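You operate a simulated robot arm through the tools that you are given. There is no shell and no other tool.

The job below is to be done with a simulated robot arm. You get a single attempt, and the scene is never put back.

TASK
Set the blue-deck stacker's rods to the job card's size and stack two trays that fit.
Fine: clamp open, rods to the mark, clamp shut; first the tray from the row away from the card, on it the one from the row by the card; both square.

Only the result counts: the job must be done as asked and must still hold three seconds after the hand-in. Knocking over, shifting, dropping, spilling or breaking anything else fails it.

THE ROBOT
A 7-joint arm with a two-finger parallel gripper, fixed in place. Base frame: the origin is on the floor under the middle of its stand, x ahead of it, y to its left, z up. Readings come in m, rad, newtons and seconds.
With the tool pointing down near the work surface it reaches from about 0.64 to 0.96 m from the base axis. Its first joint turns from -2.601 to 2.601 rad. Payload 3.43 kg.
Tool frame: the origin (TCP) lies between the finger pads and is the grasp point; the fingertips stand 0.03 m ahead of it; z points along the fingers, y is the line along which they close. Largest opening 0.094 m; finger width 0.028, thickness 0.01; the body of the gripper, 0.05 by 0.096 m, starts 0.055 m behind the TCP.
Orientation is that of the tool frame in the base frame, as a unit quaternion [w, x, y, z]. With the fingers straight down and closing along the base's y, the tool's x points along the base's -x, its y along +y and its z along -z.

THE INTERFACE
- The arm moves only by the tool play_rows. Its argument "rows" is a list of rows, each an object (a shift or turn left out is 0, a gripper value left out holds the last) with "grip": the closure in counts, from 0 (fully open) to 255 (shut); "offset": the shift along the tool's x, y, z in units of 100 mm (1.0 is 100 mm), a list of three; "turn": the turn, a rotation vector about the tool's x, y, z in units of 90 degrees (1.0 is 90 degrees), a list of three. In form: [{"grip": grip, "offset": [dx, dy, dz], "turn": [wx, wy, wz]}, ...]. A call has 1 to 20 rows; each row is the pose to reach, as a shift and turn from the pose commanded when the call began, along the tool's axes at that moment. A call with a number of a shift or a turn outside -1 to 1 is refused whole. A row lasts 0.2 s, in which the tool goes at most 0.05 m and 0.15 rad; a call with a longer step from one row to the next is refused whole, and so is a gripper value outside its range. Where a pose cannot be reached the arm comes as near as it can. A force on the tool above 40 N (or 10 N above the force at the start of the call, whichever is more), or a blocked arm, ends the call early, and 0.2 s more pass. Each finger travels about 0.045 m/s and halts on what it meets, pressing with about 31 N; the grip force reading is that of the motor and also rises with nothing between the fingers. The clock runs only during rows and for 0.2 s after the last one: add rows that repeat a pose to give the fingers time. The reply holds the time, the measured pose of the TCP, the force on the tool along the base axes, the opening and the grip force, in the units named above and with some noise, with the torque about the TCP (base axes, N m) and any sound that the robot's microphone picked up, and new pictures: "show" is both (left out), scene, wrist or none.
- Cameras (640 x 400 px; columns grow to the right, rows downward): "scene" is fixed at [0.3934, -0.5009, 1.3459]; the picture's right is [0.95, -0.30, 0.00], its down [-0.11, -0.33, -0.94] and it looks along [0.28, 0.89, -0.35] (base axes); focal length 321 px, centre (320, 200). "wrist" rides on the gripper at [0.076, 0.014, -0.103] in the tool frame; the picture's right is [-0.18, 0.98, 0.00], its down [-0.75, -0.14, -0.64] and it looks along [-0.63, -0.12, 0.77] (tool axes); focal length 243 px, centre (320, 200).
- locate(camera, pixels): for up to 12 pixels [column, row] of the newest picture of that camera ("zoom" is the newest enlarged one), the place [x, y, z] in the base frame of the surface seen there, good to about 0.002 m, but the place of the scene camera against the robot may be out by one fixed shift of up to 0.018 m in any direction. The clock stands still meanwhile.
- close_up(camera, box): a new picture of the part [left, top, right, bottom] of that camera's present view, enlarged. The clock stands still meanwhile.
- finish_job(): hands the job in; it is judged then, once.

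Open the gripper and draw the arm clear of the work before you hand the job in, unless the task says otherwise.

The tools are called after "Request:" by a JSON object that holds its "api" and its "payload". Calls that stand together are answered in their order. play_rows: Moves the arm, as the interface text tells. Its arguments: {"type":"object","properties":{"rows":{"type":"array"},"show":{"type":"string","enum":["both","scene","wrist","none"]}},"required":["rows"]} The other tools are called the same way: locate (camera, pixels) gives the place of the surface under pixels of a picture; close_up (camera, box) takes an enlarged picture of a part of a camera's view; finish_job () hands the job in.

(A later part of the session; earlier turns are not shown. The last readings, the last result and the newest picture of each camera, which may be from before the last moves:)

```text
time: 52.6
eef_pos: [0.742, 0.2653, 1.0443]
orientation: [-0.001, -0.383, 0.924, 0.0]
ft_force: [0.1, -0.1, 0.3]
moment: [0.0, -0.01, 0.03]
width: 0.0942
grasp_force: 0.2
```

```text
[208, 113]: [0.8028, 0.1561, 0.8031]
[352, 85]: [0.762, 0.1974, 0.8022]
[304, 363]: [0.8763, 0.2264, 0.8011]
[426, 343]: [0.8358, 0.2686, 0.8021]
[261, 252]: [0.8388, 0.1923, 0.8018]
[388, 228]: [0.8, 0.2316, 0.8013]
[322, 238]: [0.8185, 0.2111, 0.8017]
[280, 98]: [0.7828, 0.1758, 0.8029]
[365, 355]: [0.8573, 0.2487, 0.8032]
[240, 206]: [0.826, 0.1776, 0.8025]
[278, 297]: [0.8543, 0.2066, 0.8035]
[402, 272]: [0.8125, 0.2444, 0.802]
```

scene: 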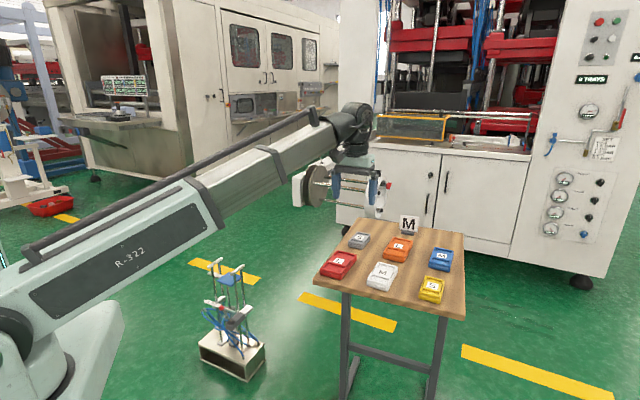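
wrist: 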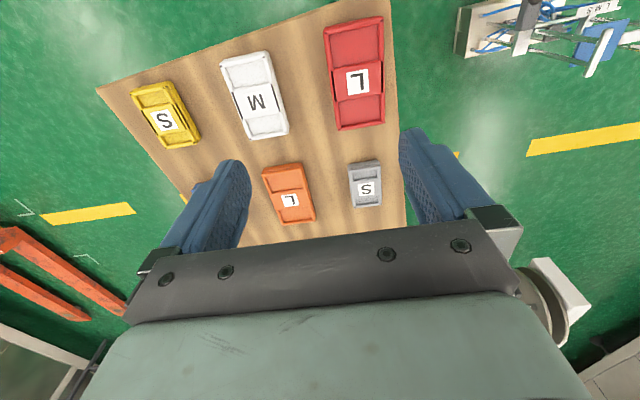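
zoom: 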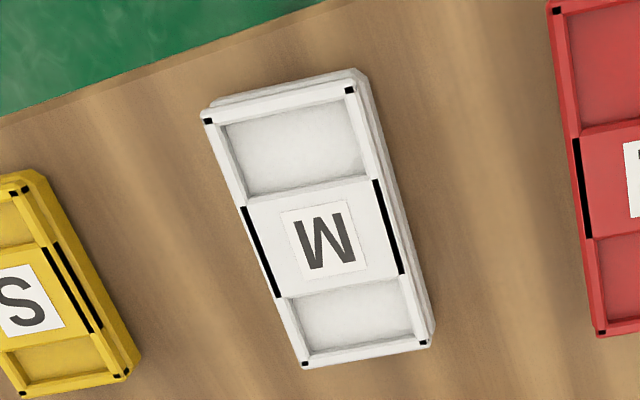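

Tray centre (0.819,0.212), long axis at 44°. I move above it, trimming yaw by 1°, with the gripper fully open, and lower to z≈0.92.

Request:
{"api": "play_rows", "payload": {"rows": [{"grip": 0, "offset": [-0.06, -0.31, 0], "turn": [0, 0, 0.011]}, {"offset": [-0.12, -0.62, 0], "turn": [0, 0, 0.011]}, {"offset": [-0.17, -0.922, 0], "turn": [0, 0, 0.011]}], "show": "none"}}

Request:
{"api": "play_rows", "payload": {"rows": [{"offset": [0, 0, 0.4]}, {"offset": [0, 0, 0.8]}, {"offset": [0, 0, 1.0]}], "show": "both"}}

```text
time: 53.4
eef_pos: [0.8203, 0.2147, 1.0448]
orientation: [-0.001, -0.374, 0.927, 0.001]
ft_force: [-0.5, 0.5, -0.7]
moment: [0.03, 0.0, 0.03]
width: 0.094
grasp_force: 0.0
```

```text
time: 54.2
eef_pos: [0.8187, 0.2145, 0.9425]
orientation: [-0.001, -0.375, 0.927, 0.0]
ft_force: [0.1, 0.4, -0.3]
moment: [0.03, 0.02, 0.01]
width: 0.0937
grasp_force: 0.0
```

scene: 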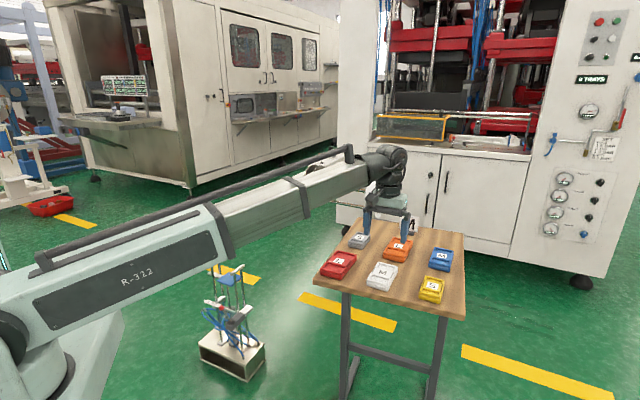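
wrist: 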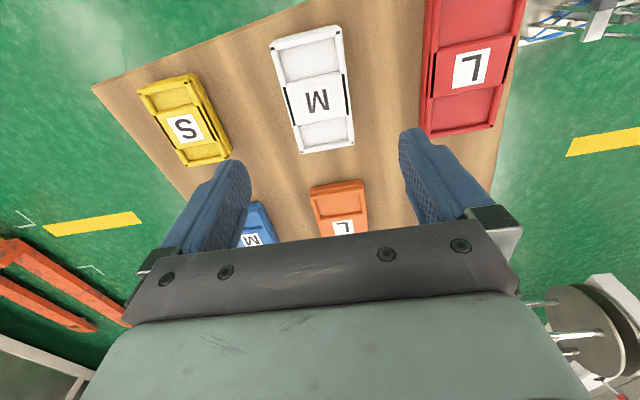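

I re-measure the white tray from here: corners around (271,43), (340,26), (354,143), (301,153).

Request:
{"api": "close_up", "payload": {"camera": "wrist", "box": [250, 15, 380, 165]}}

```text
2.67 times, centred on (315, 90) of wrist
```

zoom: 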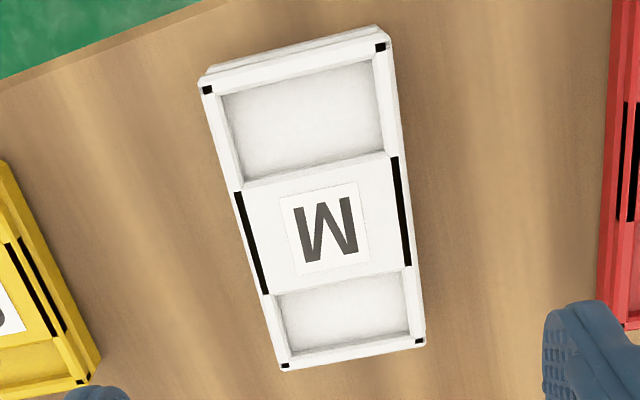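

Request:
{"api": "locate", "payload": {"camera": "zoom", "pixels": [[202, 87], [390, 42], [283, 369], [424, 342], [207, 90], [380, 47], [285, 366], [419, 341], [251, 243], [402, 211], [323, 228], [352, 355]]}}

```text
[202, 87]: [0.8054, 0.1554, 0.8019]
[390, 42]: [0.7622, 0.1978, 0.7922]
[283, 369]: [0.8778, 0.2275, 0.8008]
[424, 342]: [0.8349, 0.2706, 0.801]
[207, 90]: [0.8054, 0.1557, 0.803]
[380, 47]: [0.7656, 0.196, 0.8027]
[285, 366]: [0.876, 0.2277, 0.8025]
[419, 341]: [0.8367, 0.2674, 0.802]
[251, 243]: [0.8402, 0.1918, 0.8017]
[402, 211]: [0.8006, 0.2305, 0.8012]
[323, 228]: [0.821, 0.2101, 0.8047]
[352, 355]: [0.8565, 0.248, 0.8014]
```

Tray centre ≈ (0.8205,0.2115); I trim 3 mm and descend with open fingers to the tray, stopping with tips 3 mm above the table.

Request:
{"api": "play_rows", "payload": {"rows": [{"offset": [0.015, -0.028, 0.3]}, {"offset": [0.015, -0.028, 0.6]}, {"offset": [0.015, -0.028, 0.9]}], "show": "wrist"}}

Request:
{"api": "play_rows", "payload": {"rows": [{"offset": [0, 0, 0.15]}, {"offset": [0, 0, 0.3]}, {"offset": [0, 0, 0.4]}], "show": "both"}}

```text
time: 55.0
eef_pos: [0.819, 0.2113, 0.8532]
orientation: [0.0, -0.375, 0.927, 0.0]
ft_force: [-0.8, 0.0, 0.5]
moment: [0.0, -0.03, 0.02]
width: 0.0941
grasp_force: 0.1
```

wrist: 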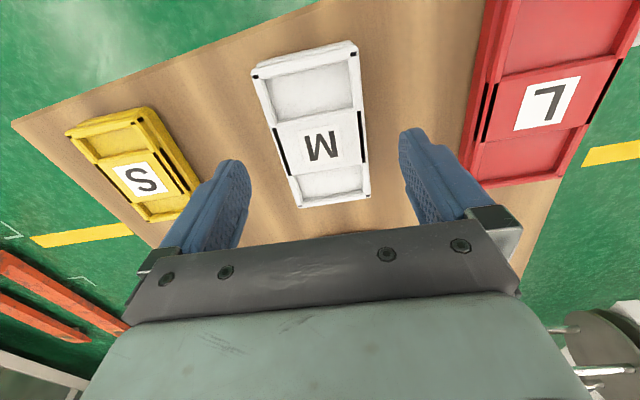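

```text
time: 55.8
eef_pos: [0.8176, 0.2102, 0.8135]
orientation: [0.0, -0.375, 0.927, 0.001]
ft_force: [-0.2, 0.5, -0.3]
moment: [-0.01, 0.02, -0.01]
width: 0.0941
grasp_force: 0.0
```

scene: 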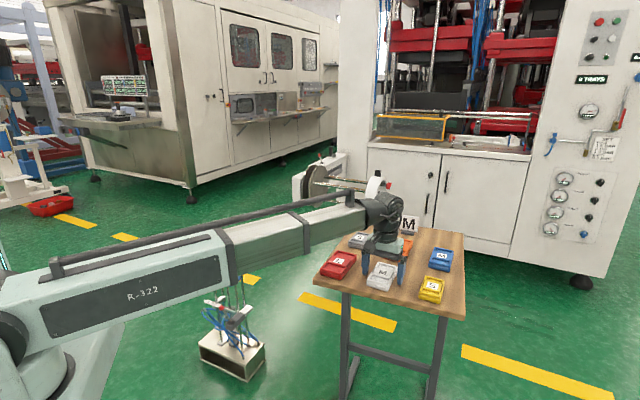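
wrist: 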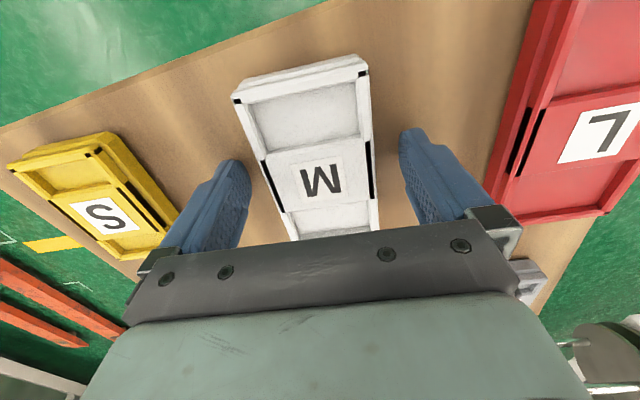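

The tray sits between the open fingers, seemingly a little to the left. I measure finger pads and tray edges to centre properly before closing.

Request:
{"api": "locate", "payload": {"camera": "wrist", "pixels": [[240, 172], [410, 140], [262, 165], [370, 150], [265, 180], [372, 185], [316, 180], [235, 101], [364, 73]]}}

Request:
{"api": "close_up", "payload": {"camera": "wrist", "box": [200, 50, 460, 240]}}

```text
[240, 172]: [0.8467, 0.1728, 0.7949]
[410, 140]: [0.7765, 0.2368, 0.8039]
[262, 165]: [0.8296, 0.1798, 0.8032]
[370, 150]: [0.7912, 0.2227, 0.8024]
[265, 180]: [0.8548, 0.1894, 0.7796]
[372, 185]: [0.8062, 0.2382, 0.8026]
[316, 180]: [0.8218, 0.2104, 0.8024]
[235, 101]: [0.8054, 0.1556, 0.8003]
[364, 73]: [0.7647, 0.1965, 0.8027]
```

```text
2.11 times, centred on (330, 145) of wrist
```

zoom: 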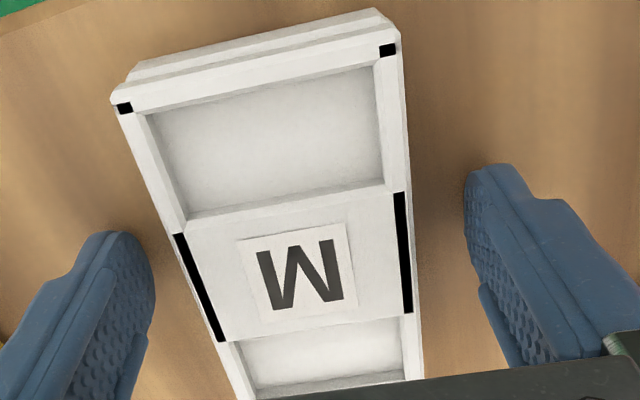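

Fingers' midpoint is ~2 mm off the tray's; I trim 2 mm, lower 2 mm and close on the tray.

Request:
{"api": "play_rows", "payload": {"rows": [{"offset": [-0.02, -0.02, 0.02]}, {"offset": [-0.02, -0.02, 0.02], "grip": 100}, {"offset": [-0.02, -0.02, 0.02], "grip": 180}, {"offset": [-0.02, -0.02, 0.02], "grip": 255}, {"offset": [-0.02, -0.02, 0.02], "grip": 255}, {"offset": [-0.02, -0.02, 0.02], "grip": 255}, {"offset": [-0.02, -0.02, 0.02], "grip": 255}], "show": "wrist"}}

```text
time: 57.4
eef_pos: [0.822, 0.21, 0.811]
orientation: [0.0, -0.374, 0.927, 0.0]
ft_force: [-0.1, -0.5, -0.5]
moment: [0.02, -0.02, 0.01]
width: 0.0633
grasp_force: 30.7
```

wrist: 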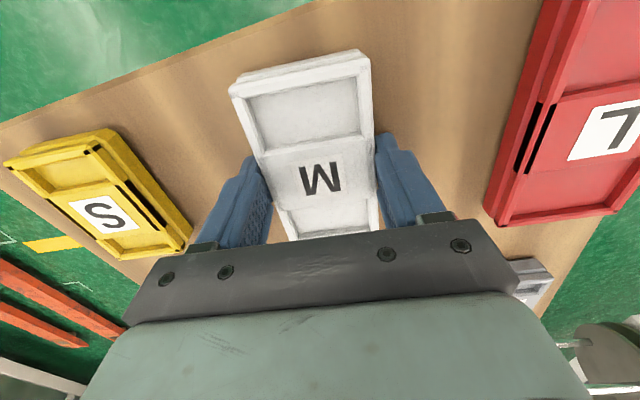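

The tray is gripped (width 0.0633 m, 31 N). I lift it slowly 0.1 m.

Request:
{"api": "play_rows", "payload": {"rows": [{"offset": [0, 0, -0.1]}, {"offset": [0, 0, -0.25]}, {"offset": [0, 0, -0.5]}, {"offset": [0, 0, -0.75]}, {"offset": [0, 0, -1.0]}], "show": "both"}}

```text
time: 58.6
eef_pos: [0.8216, 0.2115, 0.9111]
orientation: [0.0, -0.375, 0.927, 0.0]
ft_force: [-0.4, -0.2, -1.1]
moment: [-0.01, -0.01, 0.03]
width: 0.0634
grasp_force: 31.3
```

scene: 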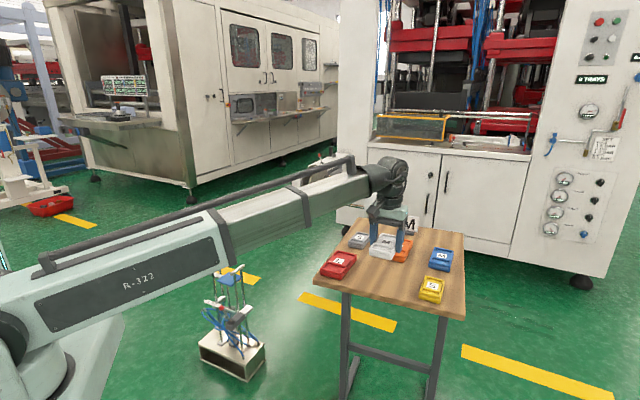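
wrist: 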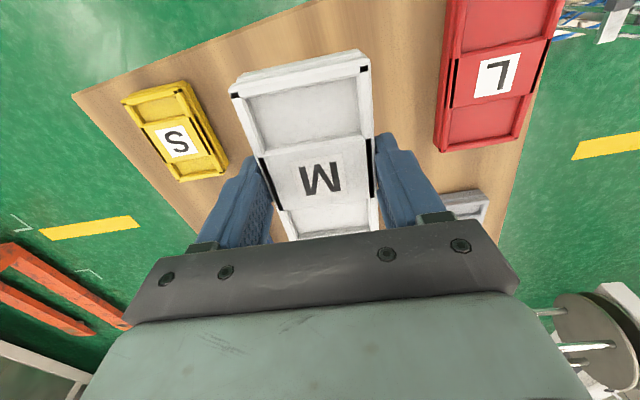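

The tray is held cleanly. I measure where it sits in the hand (pins (238,99), (363,69), slots) for accurate placing.

Request:
{"api": "close_up", "payload": {"camera": "wrist", "box": [210, 40, 420, 240]}}

Request:
{"api": "locate", "payload": {"camera": "wrist", "pixels": [[238, 99], [363, 69], [228, 95], [371, 62], [264, 178], [374, 165], [318, 180]]}}

```text
2.00 times, centred on (315, 140) of wrist
```

zoom: 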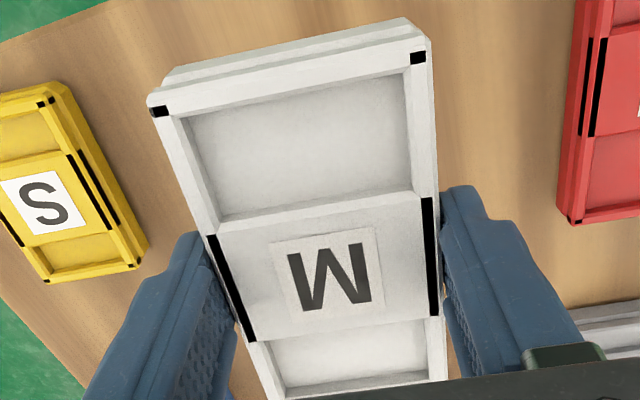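

```text
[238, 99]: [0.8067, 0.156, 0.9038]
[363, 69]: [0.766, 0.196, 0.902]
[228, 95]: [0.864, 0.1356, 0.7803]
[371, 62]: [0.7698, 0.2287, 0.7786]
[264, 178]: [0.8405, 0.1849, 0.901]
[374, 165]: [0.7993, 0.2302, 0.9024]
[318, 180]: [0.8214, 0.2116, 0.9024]
```

The tray is centred in the hand within 1 mm (top 9 mm below TCP, bottom 33 mm below). I carry it up and back along −u toward the stacker.

Request:
{"api": "play_rows", "payload": {"rows": [{"offset": [0, 0.12, -0.33]}, {"offset": [0, 0.3, -0.67]}, {"offset": [0, 0.5, -1.0]}], "show": "none"}}

Request:
{"api": "play_rows", "payload": {"rows": [{"offset": [0, 0.32, 0]}, {"offset": [0, 0.64, 0]}, {"offset": [0, 0.95, 0]}], "show": "none"}}

Request:
{"api": "play_rows", "payload": {"rows": [{"offset": [0, 0.32, 0]}, {"offset": [0, 0.64, 0]}, {"offset": [0, 0.95, 0]}], "show": "none"}}

Request:
{"api": "play_rows", "payload": {"rows": [{"offset": [0, 0.32, 0]}, {"offset": [0, 0.64, 0]}, {"offset": [0, 0.95, 0]}], "show": "both"}}

```text
time: 59.4
eef_pos: [0.7871, 0.2459, 1.0113]
orientation: [0.0, -0.374, 0.928, 0.0]
ft_force: [0.4, 0.2, -0.7]
moment: [0.0, 0.05, -0.03]
width: 0.0632
grasp_force: 31.0
```

```text
time: 60.2
eef_pos: [0.7207, 0.3136, 1.0131]
orientation: [0.0, -0.374, 0.927, 0.001]
ft_force: [1.0, -0.5, -0.3]
moment: [-0.02, 0.01, 0.01]
width: 0.0631
grasp_force: 31.3
```

```text
time: 61.0
eef_pos: [0.6548, 0.382, 1.0138]
orientation: [0.0, -0.375, 0.927, 0.001]
ft_force: [0.4, 0.6, -0.4]
moment: [0.03, 0.0, -0.01]
width: 0.063
grasp_force: 30.9
```

```text
time: 61.8
eef_pos: [0.5894, 0.4512, 1.0124]
orientation: [0.0, -0.375, 0.927, -0.001]
ft_force: [0.0, -0.6, -1.0]
moment: [0.02, -0.03, 0.01]
width: 0.0634
grasp_force: 31.1
```

scene: 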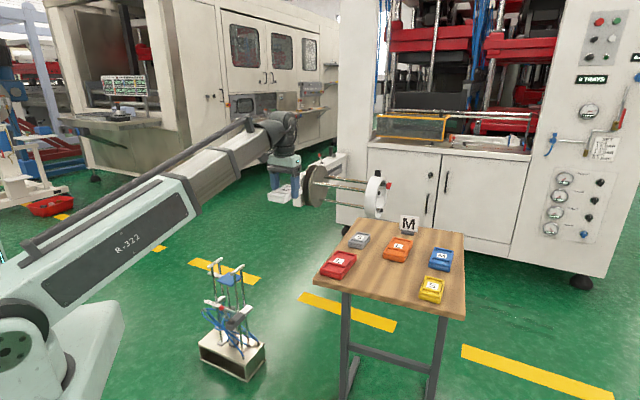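
wrist: 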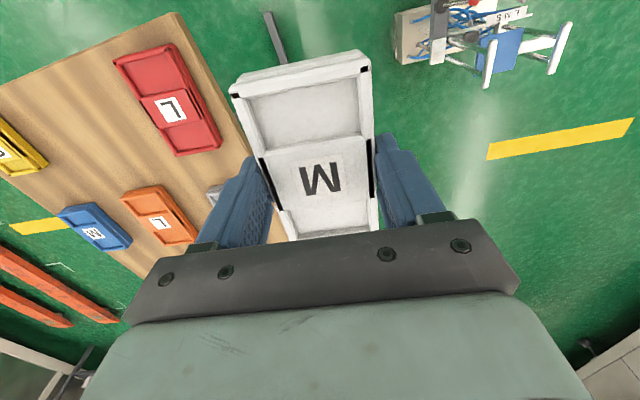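

The tray is still held firmly. I descend while continuing toward the stacker.

Request:
{"api": "play_rows", "payload": {"rows": [{"offset": [0, 0.3, 0.333]}, {"offset": [0, 0.6, 0.667]}, {"offset": [0, 0.9, 1.0]}], "show": "none"}}

Request:
{"api": "play_rows", "payload": {"rows": [{"offset": [0, 0.3, 0.333]}, {"offset": [0, 0.6, 0.667]}, {"offset": [0, 0.9, 1.0]}], "show": "none"}}

Request:
{"api": "play_rows", "payload": {"rows": [{"offset": [0, 0.35, 0.2]}, {"offset": [0, 0.7, 0.4]}, {"offset": [0, 1.0, 0.6]}], "show": "both"}}

```text
time: 62.6
eef_pos: [0.5251, 0.5174, 0.9121]
orientation: [-0.001, -0.375, 0.927, 0.001]
ft_force: [0.3, -0.5, -1.8]
moment: [-0.02, -0.01, -0.02]
width: 0.0628
grasp_force: 31.3
```

```text
time: 63.4
eef_pos: [0.4628, 0.582, 0.8122]
orientation: [0.0, -0.375, 0.927, 0.0]
ft_force: [0.3, 0.0, -0.4]
moment: [-0.01, -0.04, 0.01]
width: 0.0631
grasp_force: 30.9
```

```text
time: 64.2
eef_pos: [0.3945, 0.6524, 0.7521]
orientation: [0.0, -0.375, 0.927, 0.0]
ft_force: [-0.2, -0.3, -0.7]
moment: [0.01, -0.01, -0.02]
width: 0.0633
grasp_force: 30.7
```

scene: 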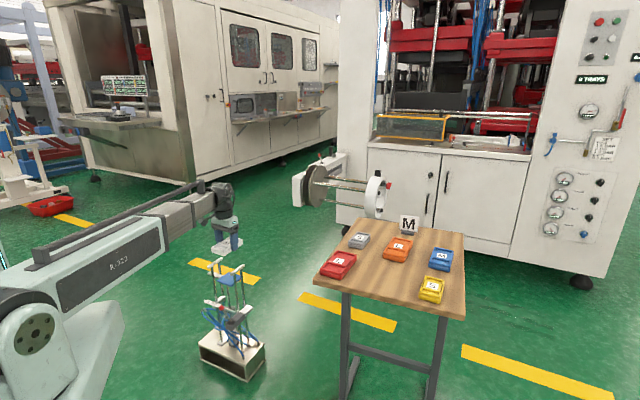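
wrist: 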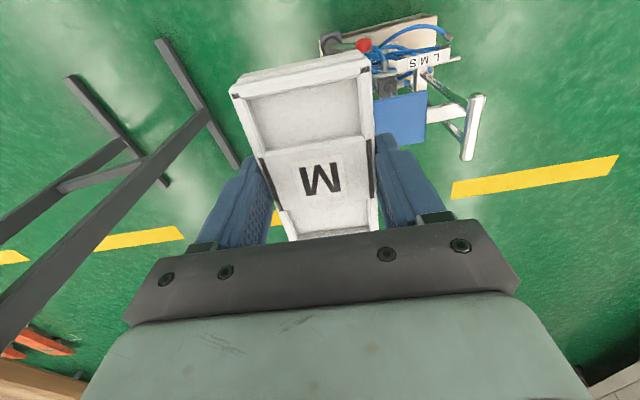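

I rotate the tray 89° here, well above and beside the stacker, so its long side lies across the rod pairs.

Request:
{"api": "play_rows", "payload": {"rows": [{"turn": [0, 0, 0.09]}, {"turn": [0, 0, 0.18]}, {"turn": [0, 0, 0.27]}, {"turn": [0, 0, 0.36]}, {"turn": [0, 0, 0.45]}, {"turn": [0, 0, 0.54]}, {"turn": [0, 0, 0.63]}, {"turn": [0, 0, 0.72]}, {"turn": [0, 0, 0.81]}, {"turn": [0, 0, 0.9]}, {"turn": [0, 0, 0.989]}], "show": "none"}}

Request:
{"api": "play_rows", "payload": {"rows": [{"offset": [0.2, 0.2, 0]}, {"offset": [0.4, 0.4, 0]}, {"offset": [0.6, 0.6, 0]}, {"offset": [0.8, 0.8, 0]}], "show": "both"}}

```text
time: 66.6
eef_pos: [0.3952, 0.6515, 0.7523]
orientation: [0.0, 0.383, 0.924, 0.0]
ft_force: [-0.2, 0.1, -1.0]
moment: [-0.01, 0.01, -0.01]
width: 0.0632
grasp_force: 31.2
```

```text
time: 67.6
eef_pos: [0.3944, 0.763, 0.7525]
orientation: [0.001, 0.383, 0.924, -0.001]
ft_force: [-0.5, -0.5, -1.5]
moment: [0.03, 0.01, -0.01]
width: 0.0631
grasp_force: 31.5
```

scene: 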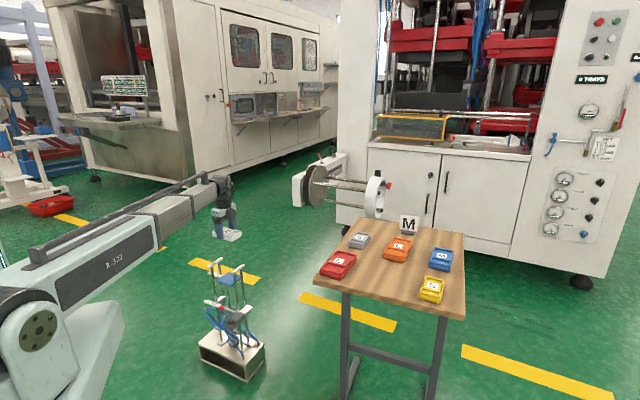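
wrist: 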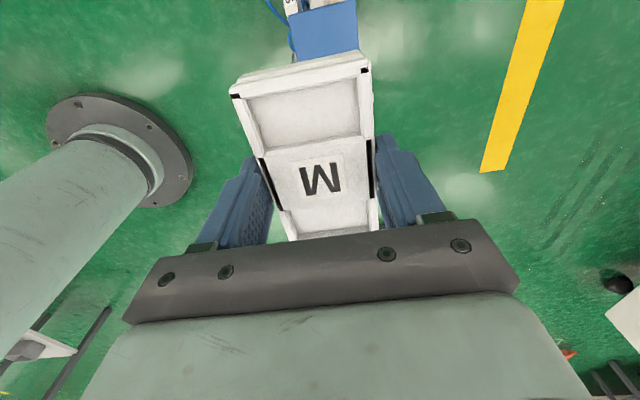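

I move over the computed stacker centre (u -0.300, v 0.8316) still high, to check alignment.

Request:
{"api": "play_rows", "payload": {"rows": [{"offset": [0.2, 0.07, 0]}, {"offset": [0.394, 0.13, 0]}, {"offset": [0.394, 0.13, 0.3]}, {"offset": [0.394, 0.13, 0.6]}], "show": "both"}}

Request:
{"api": "close_up", "payload": {"camera": "scene", "box": [190, 220, 270, 290]}}

```text
time: 68.6
eef_pos: [0.3755, 0.8039, 0.6908]
orientation: [0.0, 0.383, 0.924, 0.0]
ft_force: [-0.3, -0.1, -1.0]
moment: [0.02, 0.01, 0.05]
width: 0.0631
grasp_force: 31.5
```

scene: 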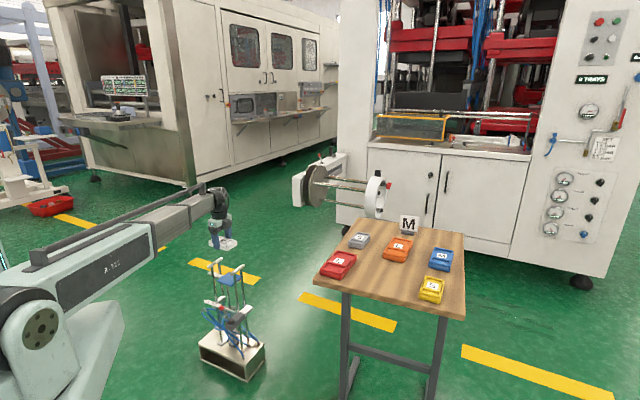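
wrist: 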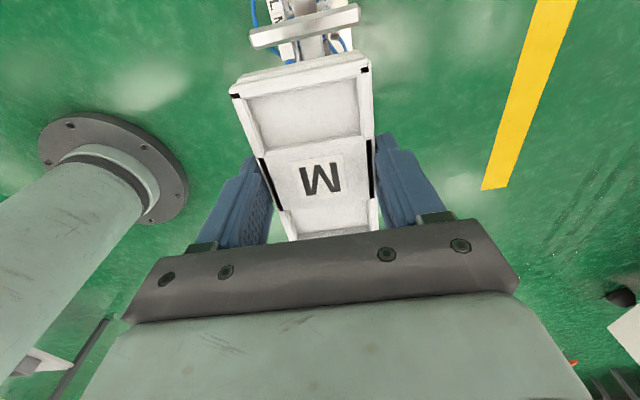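

```text
5.71 times, centred on (230, 255) of scene
```

zoom: 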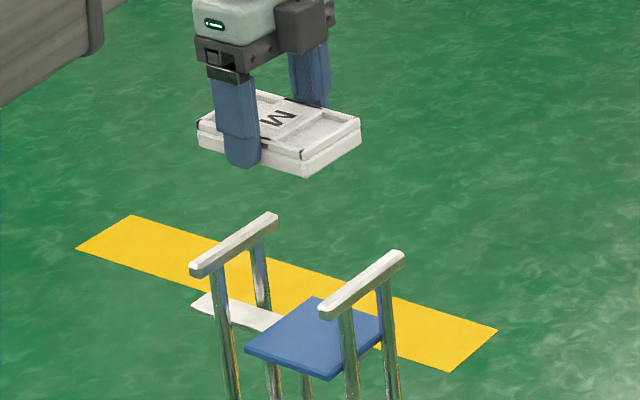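

The sliding bar shows at (252,38)–(358,14), parallel to the tray's edge. I locate the bar ends and the tray's near pins for alignment.

Request:
{"api": "close_up", "payload": {"camera": "wrist", "box": [230, 0, 390, 100]}}

Request:
{"api": "locate", "payload": {"camera": "wrist", "pixels": [[254, 38], [356, 15], [305, 26], [251, 30], [358, 7], [236, 98], [364, 69], [318, 180]]}}

```text
4.00 times, centred on (310, 50) of wrist
```

zoom: 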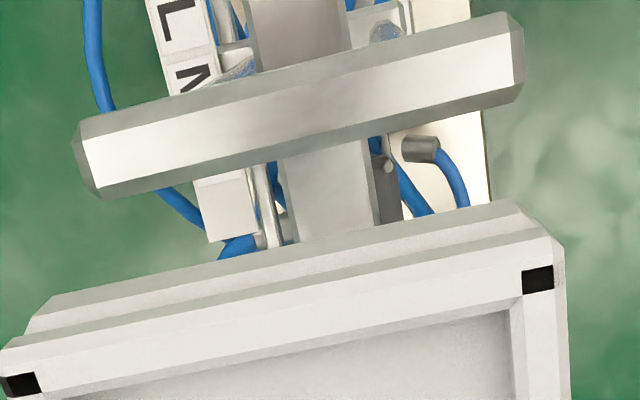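

```text
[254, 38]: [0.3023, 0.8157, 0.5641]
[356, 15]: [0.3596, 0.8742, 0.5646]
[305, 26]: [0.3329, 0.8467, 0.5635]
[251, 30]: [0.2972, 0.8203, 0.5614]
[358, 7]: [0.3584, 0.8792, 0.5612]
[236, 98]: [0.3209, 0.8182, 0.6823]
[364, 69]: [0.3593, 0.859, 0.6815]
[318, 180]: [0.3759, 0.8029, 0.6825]
```

The bar lies at u≈-0.3635 at 45.5°, v-centre 0.831; the hand is ~2.5 mm off centre. I correct that and lower until the tray's bottom is just above the rods' top bars.

Request:
{"api": "play_rows", "payload": {"rows": [{"offset": [-0.025, -0.024, 0.2]}, {"offset": [-0.025, -0.024, 0.45]}, {"offset": [-0.025, -0.024, 0.7]}, {"offset": [-0.025, -0.024, 0.85]}], "show": "both"}}

Request:
{"api": "close_up", "payload": {"camera": "scene", "box": [200, 235, 260, 290]}}

Request:
{"api": "close_up", "payload": {"camera": "wrist", "box": [210, 0, 410, 125]}}

```text
time: 69.6
eef_pos: [0.3766, 0.8002, 0.6069]
orientation: [0.0, 0.383, 0.924, 0.0]
ft_force: [-0.8, 0.1, 0.5]
moment: [-0.02, -0.02, -0.02]
width: 0.0629
grasp_force: 30.5
```

scene: 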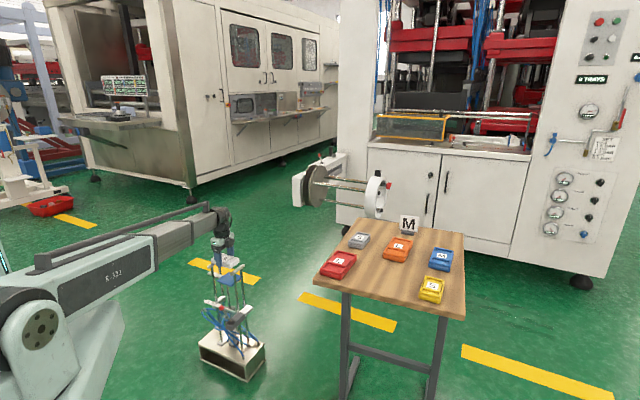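
wrist: 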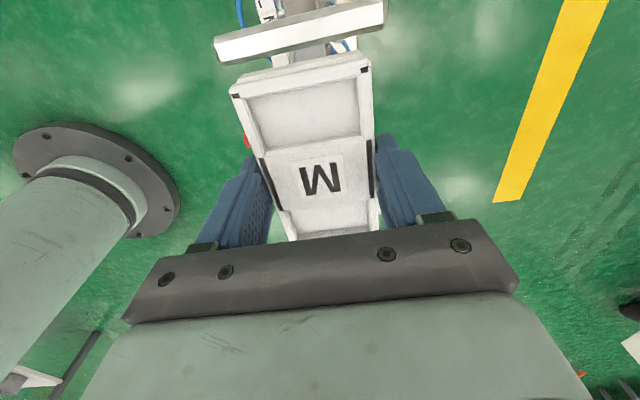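

```text
7.27 times, centred on (230, 262) of scene
```

zoom: 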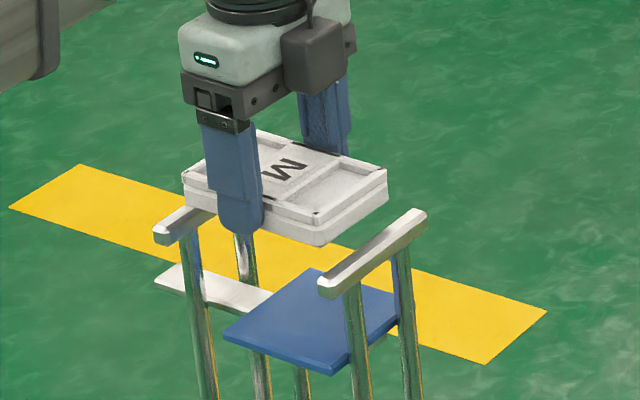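

```text
3.20 times, centred on (310, 62) of wrist
```

zoom: 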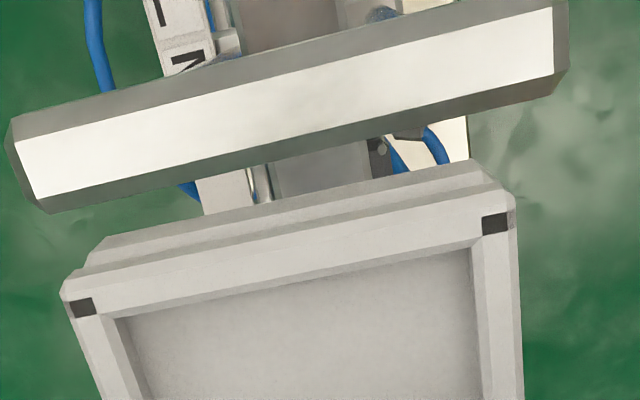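

The tray hangs just above the bars. I locate bar and tray edges in this enlarged wrist view, plus the fixed bar and tray in the scene view.

Request:
{"api": "locate", "payload": {"camera": "zoom", "pixels": [[290, 113], [30, 165], [550, 55], [285, 210], [100, 255], [460, 172], [82, 307], [495, 222], [290, 150]]}}

Request:
{"api": "locate", "payload": {"camera": "scene", "pixels": [[231, 274], [243, 264], [209, 267], [229, 269], [238, 261], [237, 275], [247, 266], [230, 287]]}}

```text
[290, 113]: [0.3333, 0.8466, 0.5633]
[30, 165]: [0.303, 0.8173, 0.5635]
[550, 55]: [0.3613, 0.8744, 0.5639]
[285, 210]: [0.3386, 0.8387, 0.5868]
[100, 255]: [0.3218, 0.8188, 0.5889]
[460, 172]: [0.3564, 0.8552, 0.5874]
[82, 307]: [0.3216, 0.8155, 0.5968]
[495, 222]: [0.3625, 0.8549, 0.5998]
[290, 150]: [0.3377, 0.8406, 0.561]
```

```text
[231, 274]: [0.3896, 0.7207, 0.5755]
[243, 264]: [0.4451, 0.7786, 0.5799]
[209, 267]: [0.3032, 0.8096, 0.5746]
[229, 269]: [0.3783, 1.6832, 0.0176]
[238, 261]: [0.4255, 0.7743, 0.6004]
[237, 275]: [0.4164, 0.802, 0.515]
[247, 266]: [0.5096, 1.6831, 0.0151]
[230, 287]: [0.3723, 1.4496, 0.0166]
```

Near side: bar's inner edge u≈-0.3556 and tray edge ≈-0.3526, so ~3 mm gap. I now check the far side gap in the scene view.

Request:
{"api": "close_up", "payload": {"camera": "scene", "box": [218, 250, 252, 282]}}

```text
12.50 times, centred on (235, 266) of scene
```

zoom: 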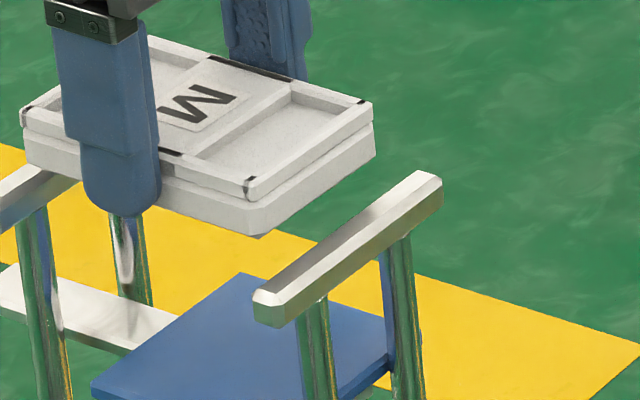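

I locate the tray's far end face and the fixed bar's inner edge in this enlarged scene view.

Request:
{"api": "locate", "payload": {"camera": "zoom", "pixels": [[268, 215], [320, 182], [368, 148], [264, 190], [318, 150], [366, 116], [300, 262], [350, 224], [400, 187], [310, 275], [360, 237], [410, 200]]}}

```text
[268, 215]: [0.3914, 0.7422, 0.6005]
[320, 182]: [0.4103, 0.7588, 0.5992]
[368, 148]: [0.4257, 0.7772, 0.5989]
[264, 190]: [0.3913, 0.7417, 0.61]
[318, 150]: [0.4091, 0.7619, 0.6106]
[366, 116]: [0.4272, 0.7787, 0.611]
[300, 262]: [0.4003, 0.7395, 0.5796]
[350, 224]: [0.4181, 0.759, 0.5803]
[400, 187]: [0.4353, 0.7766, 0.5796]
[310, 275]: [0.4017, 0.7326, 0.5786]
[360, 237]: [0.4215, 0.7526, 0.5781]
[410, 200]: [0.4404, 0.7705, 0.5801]
```

Far gap ≈6–7 mm versus near gap ≈2–3 mm, and the bars are turned ~0.5° relative to the tray. I shift 2 mm toward the fixed rods, trim yaw 0.5°, and lower slowly between the bars.

Request:
{"api": "play_rows", "payload": {"rows": [{"offset": [-0.02, 0, 0], "turn": [0, 0, -0.0055]}, {"offset": [-0.02, 0, 0.1], "turn": [0, 0, -0.0055]}, {"offset": [-0.02, 0, 0.2], "turn": [0, 0, -0.0055]}, {"offset": [-0.02, 0, 0.3], "turn": [0, 0, -0.0055]}], "show": "both"}}

Request:
{"api": "close_up", "payload": {"camera": "scene", "box": [210, 250, 252, 285]}}

Request:
{"api": "close_up", "payload": {"camera": "wrist", "box": [210, 0, 410, 125]}}

```text
time: 70.6
eef_pos: [0.3767, 0.7978, 0.5755]
orientation: [-0.001, 0.378, 0.926, 0.001]
ft_force: [-7.8, 6.3, 2.6]
moment: [0.09, -0.09, 0.33]
width: 0.0626
grasp_force: 31.4
```

scene: 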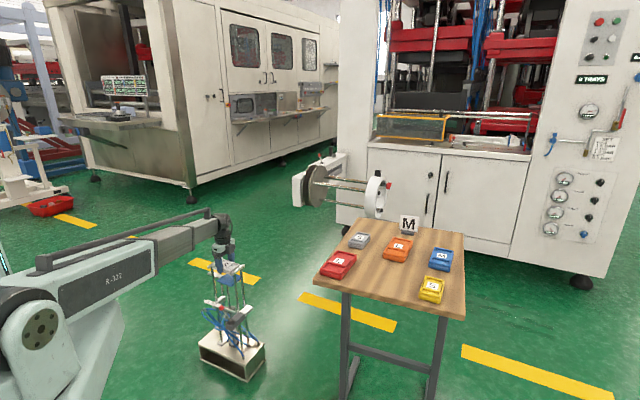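
wrist: 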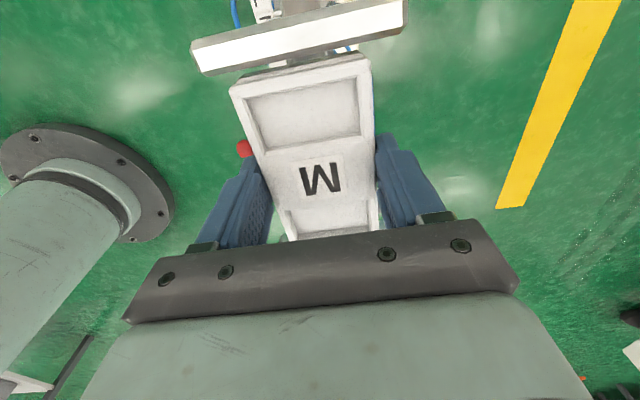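

```text
11.43 times, centred on (231, 268) of scene
```

zoom: 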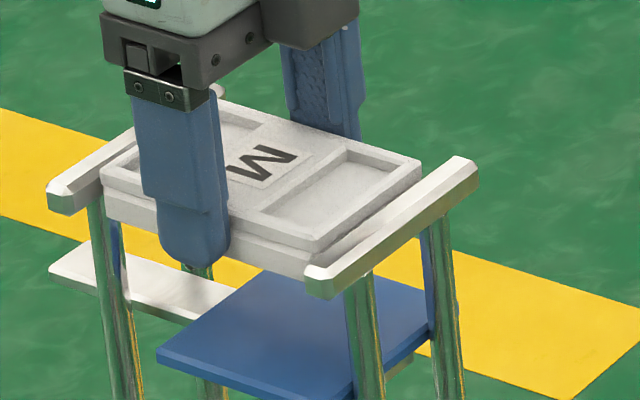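

```text
3.20 times, centred on (310, 62) of wrist
```

zoom: 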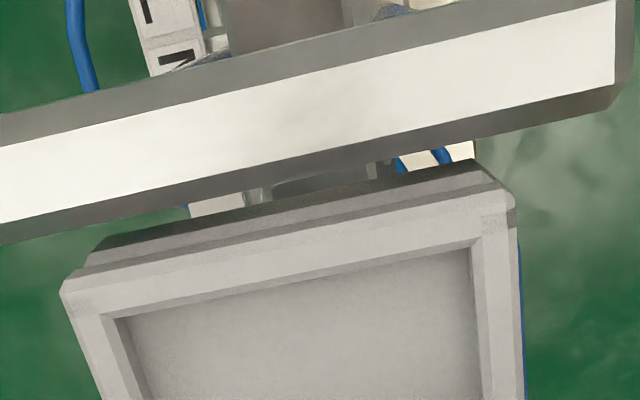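

Force of about −10 N along u shows the tray's far end touching the fixed bar, so the real play is small. I back off 1.5 mm toward −u and re-read.

Request:
{"api": "play_rows", "payload": {"rows": [{"offset": [0.008, 0, 0]}, {"offset": [0.015, 0, 0]}, {"offset": [0.015, 0, 0]}], "show": "wrist"}}

Request:
{"api": "close_up", "payload": {"camera": "scene", "box": [210, 250, 252, 285]}}

Request:
{"api": "close_up", "payload": {"camera": "wrist", "box": [210, 0, 410, 125]}}

```text
time: 71.4
eef_pos: [0.3785, 0.7981, 0.5772]
orientation: [0.001, 0.378, 0.926, 0.0]
ft_force: [-0.8, 1.4, -0.1]
moment: [0.05, 0.02, 0.04]
width: 0.0631
grasp_force: 31.1
```

wrist: 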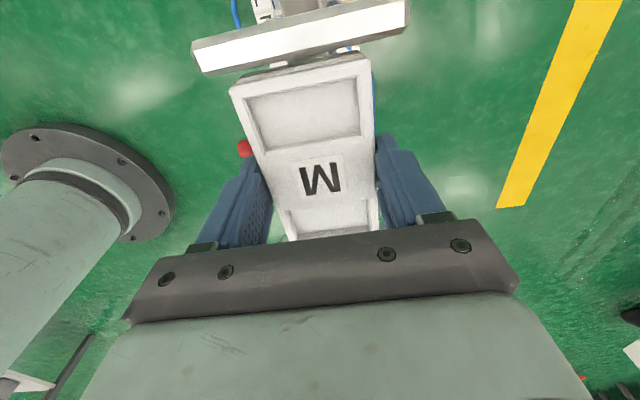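

```text
11.43 times, centred on (231, 268) of scene
```

zoom: 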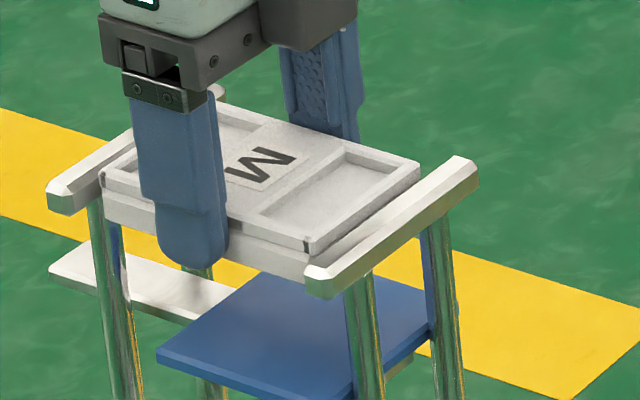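

```text
3.20 times, centred on (310, 62) of wrist
```

zoom: 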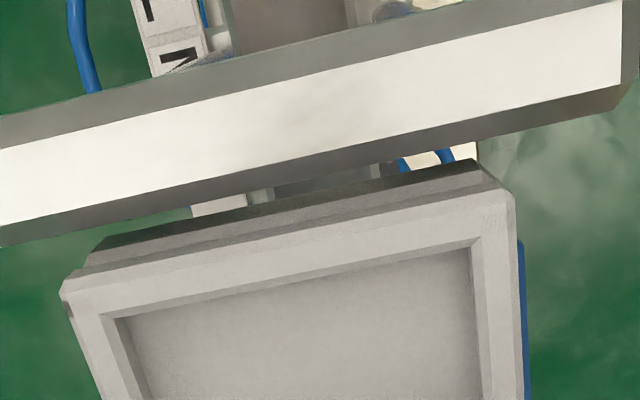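

The load has almost gone. I ease 1 mm more toward −u and lower 10 mm, reading the force.

Request:
{"api": "play_rows", "payload": {"rows": [{"offset": [0.01, 0, 0]}, {"offset": [0.01, 0, 0.05]}, {"offset": [0.01, 0, 0.1]}], "show": "wrist"}}

Request:
{"api": "close_up", "payload": {"camera": "wrist", "box": [210, 0, 410, 125]}}

```text
time: 72.2
eef_pos: [0.376, 0.7993, 0.5672]
orientation: [-0.001, 0.379, 0.926, 0.0]
ft_force: [-0.1, 0.2, -0.2]
moment: [0.02, -0.01, -0.02]
width: 0.0633
grasp_force: 30.8
```

wrist: 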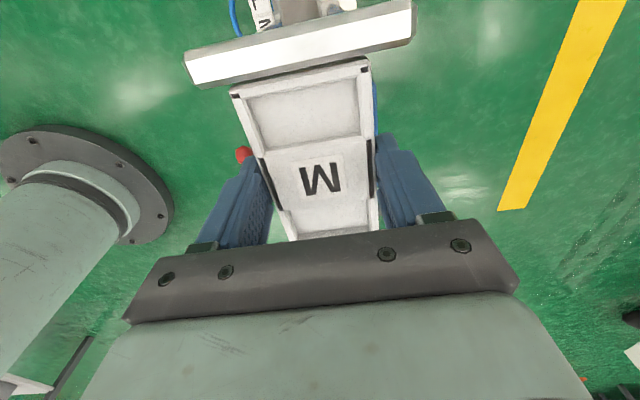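

```text
3.20 times, centred on (310, 62) of wrist
```

zoom: 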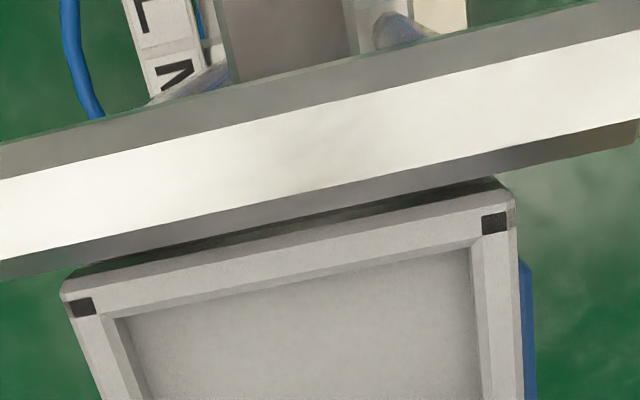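

Free of contact and parallel. I continue lowering in steps to just above the deck.

Request:
{"api": "play_rows", "payload": {"rows": [{"offset": [0, 0, 0.08]}, {"offset": [0, 0, 0.16]}, {"offset": [0, 0, 0.24]}, {"offset": [0, 0, 0.31]}], "show": "both"}}

Request:
{"api": "close_up", "payload": {"camera": "scene", "box": [200, 245, 262, 295]}}

Request:
{"api": "close_up", "payload": {"camera": "wrist", "box": [210, 0, 410, 125]}}

```text
time: 73.2
eef_pos: [0.3756, 0.7982, 0.5346]
orientation: [0.0, 0.378, 0.926, 0.0]
ft_force: [0.4, 0.1, -1.0]
moment: [0.01, 0.0, 0.0]
width: 0.0633
grasp_force: 31.2
```

scene: 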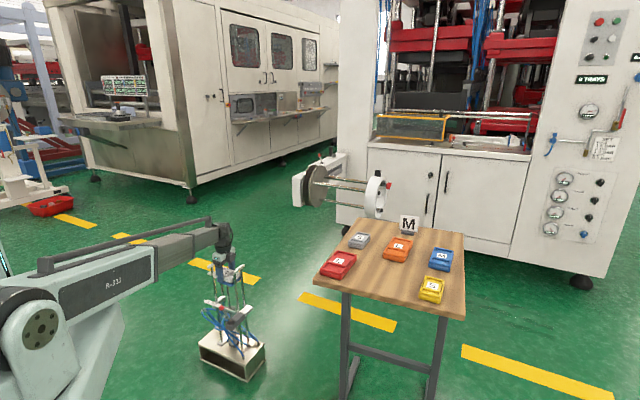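
wrist: 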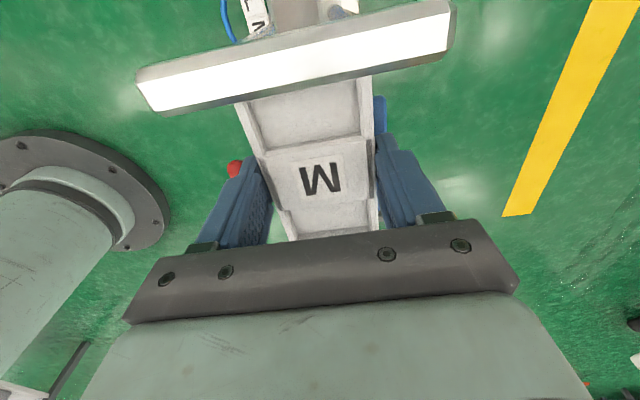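

```text
8.00 times, centred on (231, 270) of scene
```

zoom: 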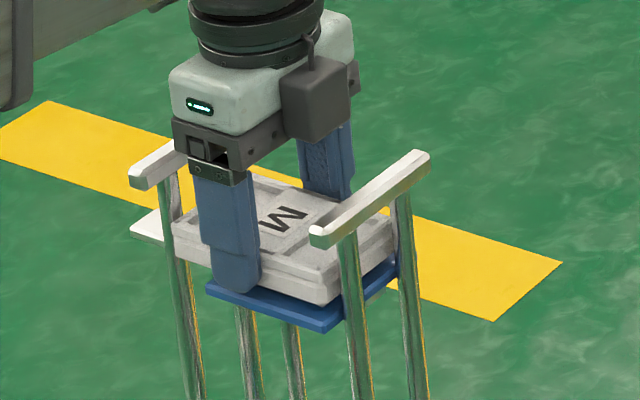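

```text
3.20 times, centred on (310, 62) of wrist
```

zoom: 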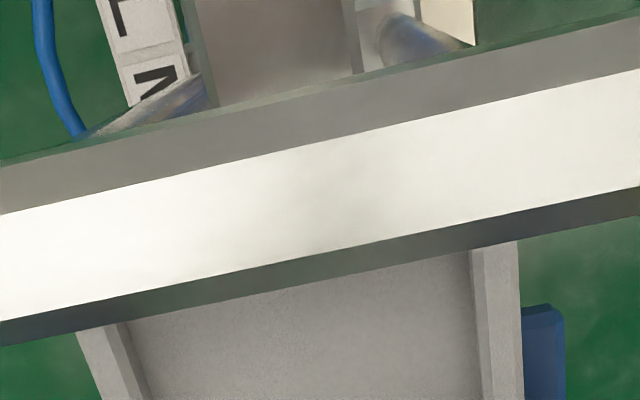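

The tray is about 3 mm above the deck with no contact forces. I lower the last millimetres gently.

Request:
{"api": "play_rows", "payload": {"rows": [{"offset": [0, 0, 0.01]}, {"offset": [0, 0, 0.02]}, {"offset": [0, 0, 0.03]}], "show": "none"}}

```text
time: 74.0
eef_pos: [0.3753, 0.7991, 0.5324]
orientation: [0.0, 0.379, 0.926, 0.0]
ft_force: [-0.3, 0.4, -0.4]
moment: [0.0, 0.02, -0.03]
width: 0.0631
grasp_force: 30.9
```

No contact yet (force ≈0 at z=0.532). I lower another 2 mm in half-millimetre steps.

Request:
{"api": "play_rows", "payload": {"rows": [{"offset": [0, 0, 0.005]}, {"offset": [0, 0, 0.01]}, {"offset": [0, 0, 0.015]}, {"offset": [0, 0, 0.02]}], "show": "none"}}

```text
time: 75.0
eef_pos: [0.3759, 0.7993, 0.5315]
orientation: [0.0, 0.378, 0.926, 0.0]
ft_force: [2.2, 0.8, 4.0]
moment: [-0.06, 0.05, 0.0]
width: 0.0632
grasp_force: 31.0
```

Contact at 4 N: the tray rests on the deck. I open the fingers gradually.

Request:
{"api": "play_rows", "payload": {"rows": [{"grip": 80}, {"grip": 70}, {"grip": 60}, {"grip": 45}, {"grip": 30}, {"grip": 30}], "show": "both"}}

Request:
{"api": "close_up", "payload": {"camera": "scene", "box": [200, 245, 262, 295]}}

```text
time: 76.4
eef_pos: [0.3747, 0.7997, 0.5306]
orientation: [0.0, 0.379, 0.925, -0.001]
ft_force: [0.7, -0.2, -0.5]
moment: [0.03, 0.0, -0.04]
width: 0.0831
grasp_force: 0.2
```

scene: 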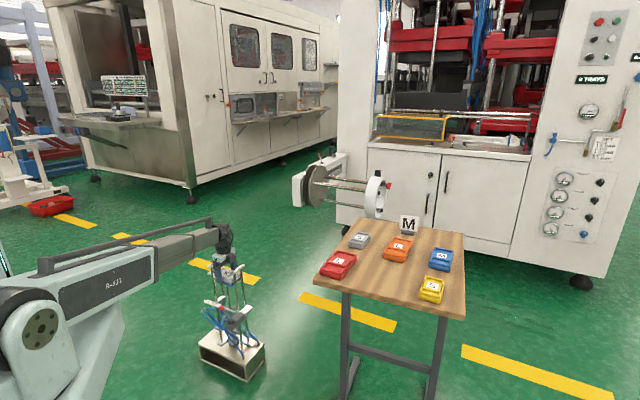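
wrist: 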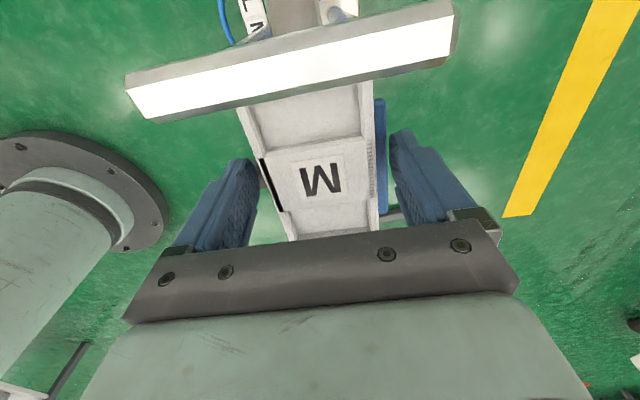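

```text
8.00 times, centred on (231, 270) of scene
```

zoom: 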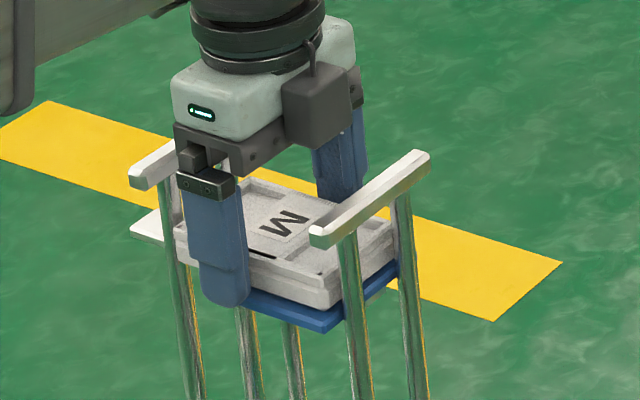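

The tray stands on the deck. I raise the hand straight up and look down at it.

Request:
{"api": "play_rows", "payload": {"rows": [{"offset": [0, 0, -0.15]}, {"offset": [0, 0, -0.4]}, {"offset": [0, 0, -0.7]}, {"offset": [0, 0, -1.0]}], "show": "none"}}

Request:
{"api": "play_rows", "payload": {"rows": [{"offset": [0.1, 0, -0.4]}, {"offset": [0.3, 0, -0.8]}, {"offset": [0.5, 0, -1.0]}], "show": "both"}}

Request:
{"api": "close_up", "payload": {"camera": "scene", "box": [200, 245, 262, 295]}}

```text
time: 77.4
eef_pos: [0.3742, 0.7984, 0.6307]
orientation: [0.0, 0.379, 0.925, 0.0]
ft_force: [-0.6, 1.2, 0.0]
moment: [-0.01, 0.02, -0.05]
width: 0.0828
grasp_force: 0.0
```

```text
time: 78.2
eef_pos: [0.3395, 0.8337, 0.7292]
orientation: [0.0, 0.379, 0.925, 0.0]
ft_force: [-0.9, -0.8, 0.3]
moment: [0.01, 0.01, -0.03]
width: 0.0827
grasp_force: 0.1
```

scene: 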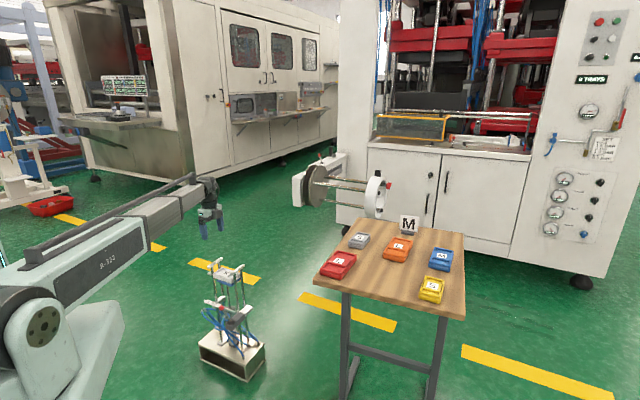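
wrist: 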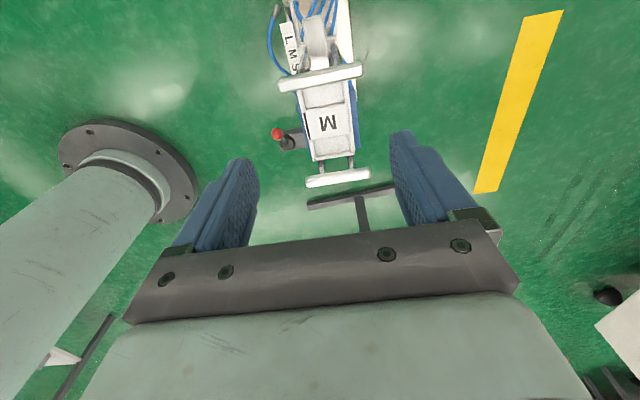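

```text
8.00 times, centred on (231, 270) of scene
```

zoom: 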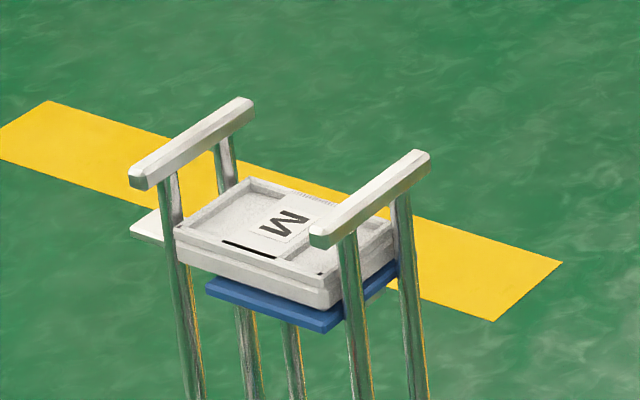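

The white tray sits between the rods. I zoom the wrist view to measure tray and bars for placing the second tray.

Request:
{"api": "close_up", "payload": {"camera": "wrist", "box": [260, 50, 390, 200]}}

```text
2.67 times, centred on (325, 125) of wrist
```

zoom: 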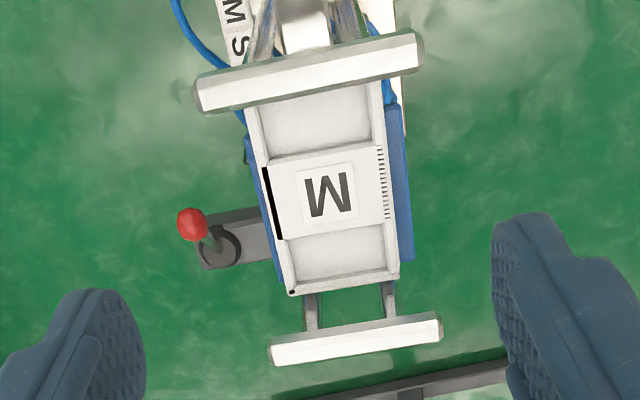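

I locate the bars, tray corners, label and deck edges in this view.

Request:
{"api": "locate", "payload": {"camera": "zoom", "pixels": [[203, 92], [415, 52], [310, 72], [272, 352], [437, 327], [355, 340], [328, 194], [273, 204], [383, 184], [291, 291], [396, 276], [408, 230]]}}

```text
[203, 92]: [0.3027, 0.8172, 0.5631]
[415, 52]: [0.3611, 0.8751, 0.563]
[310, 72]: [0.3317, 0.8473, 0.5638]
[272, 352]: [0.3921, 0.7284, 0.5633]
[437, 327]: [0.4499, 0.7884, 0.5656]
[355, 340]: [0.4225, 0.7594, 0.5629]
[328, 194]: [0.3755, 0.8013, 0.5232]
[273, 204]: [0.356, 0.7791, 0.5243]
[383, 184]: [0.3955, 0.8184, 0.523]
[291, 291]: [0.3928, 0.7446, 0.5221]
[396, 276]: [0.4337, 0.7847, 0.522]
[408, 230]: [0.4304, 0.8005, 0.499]
```

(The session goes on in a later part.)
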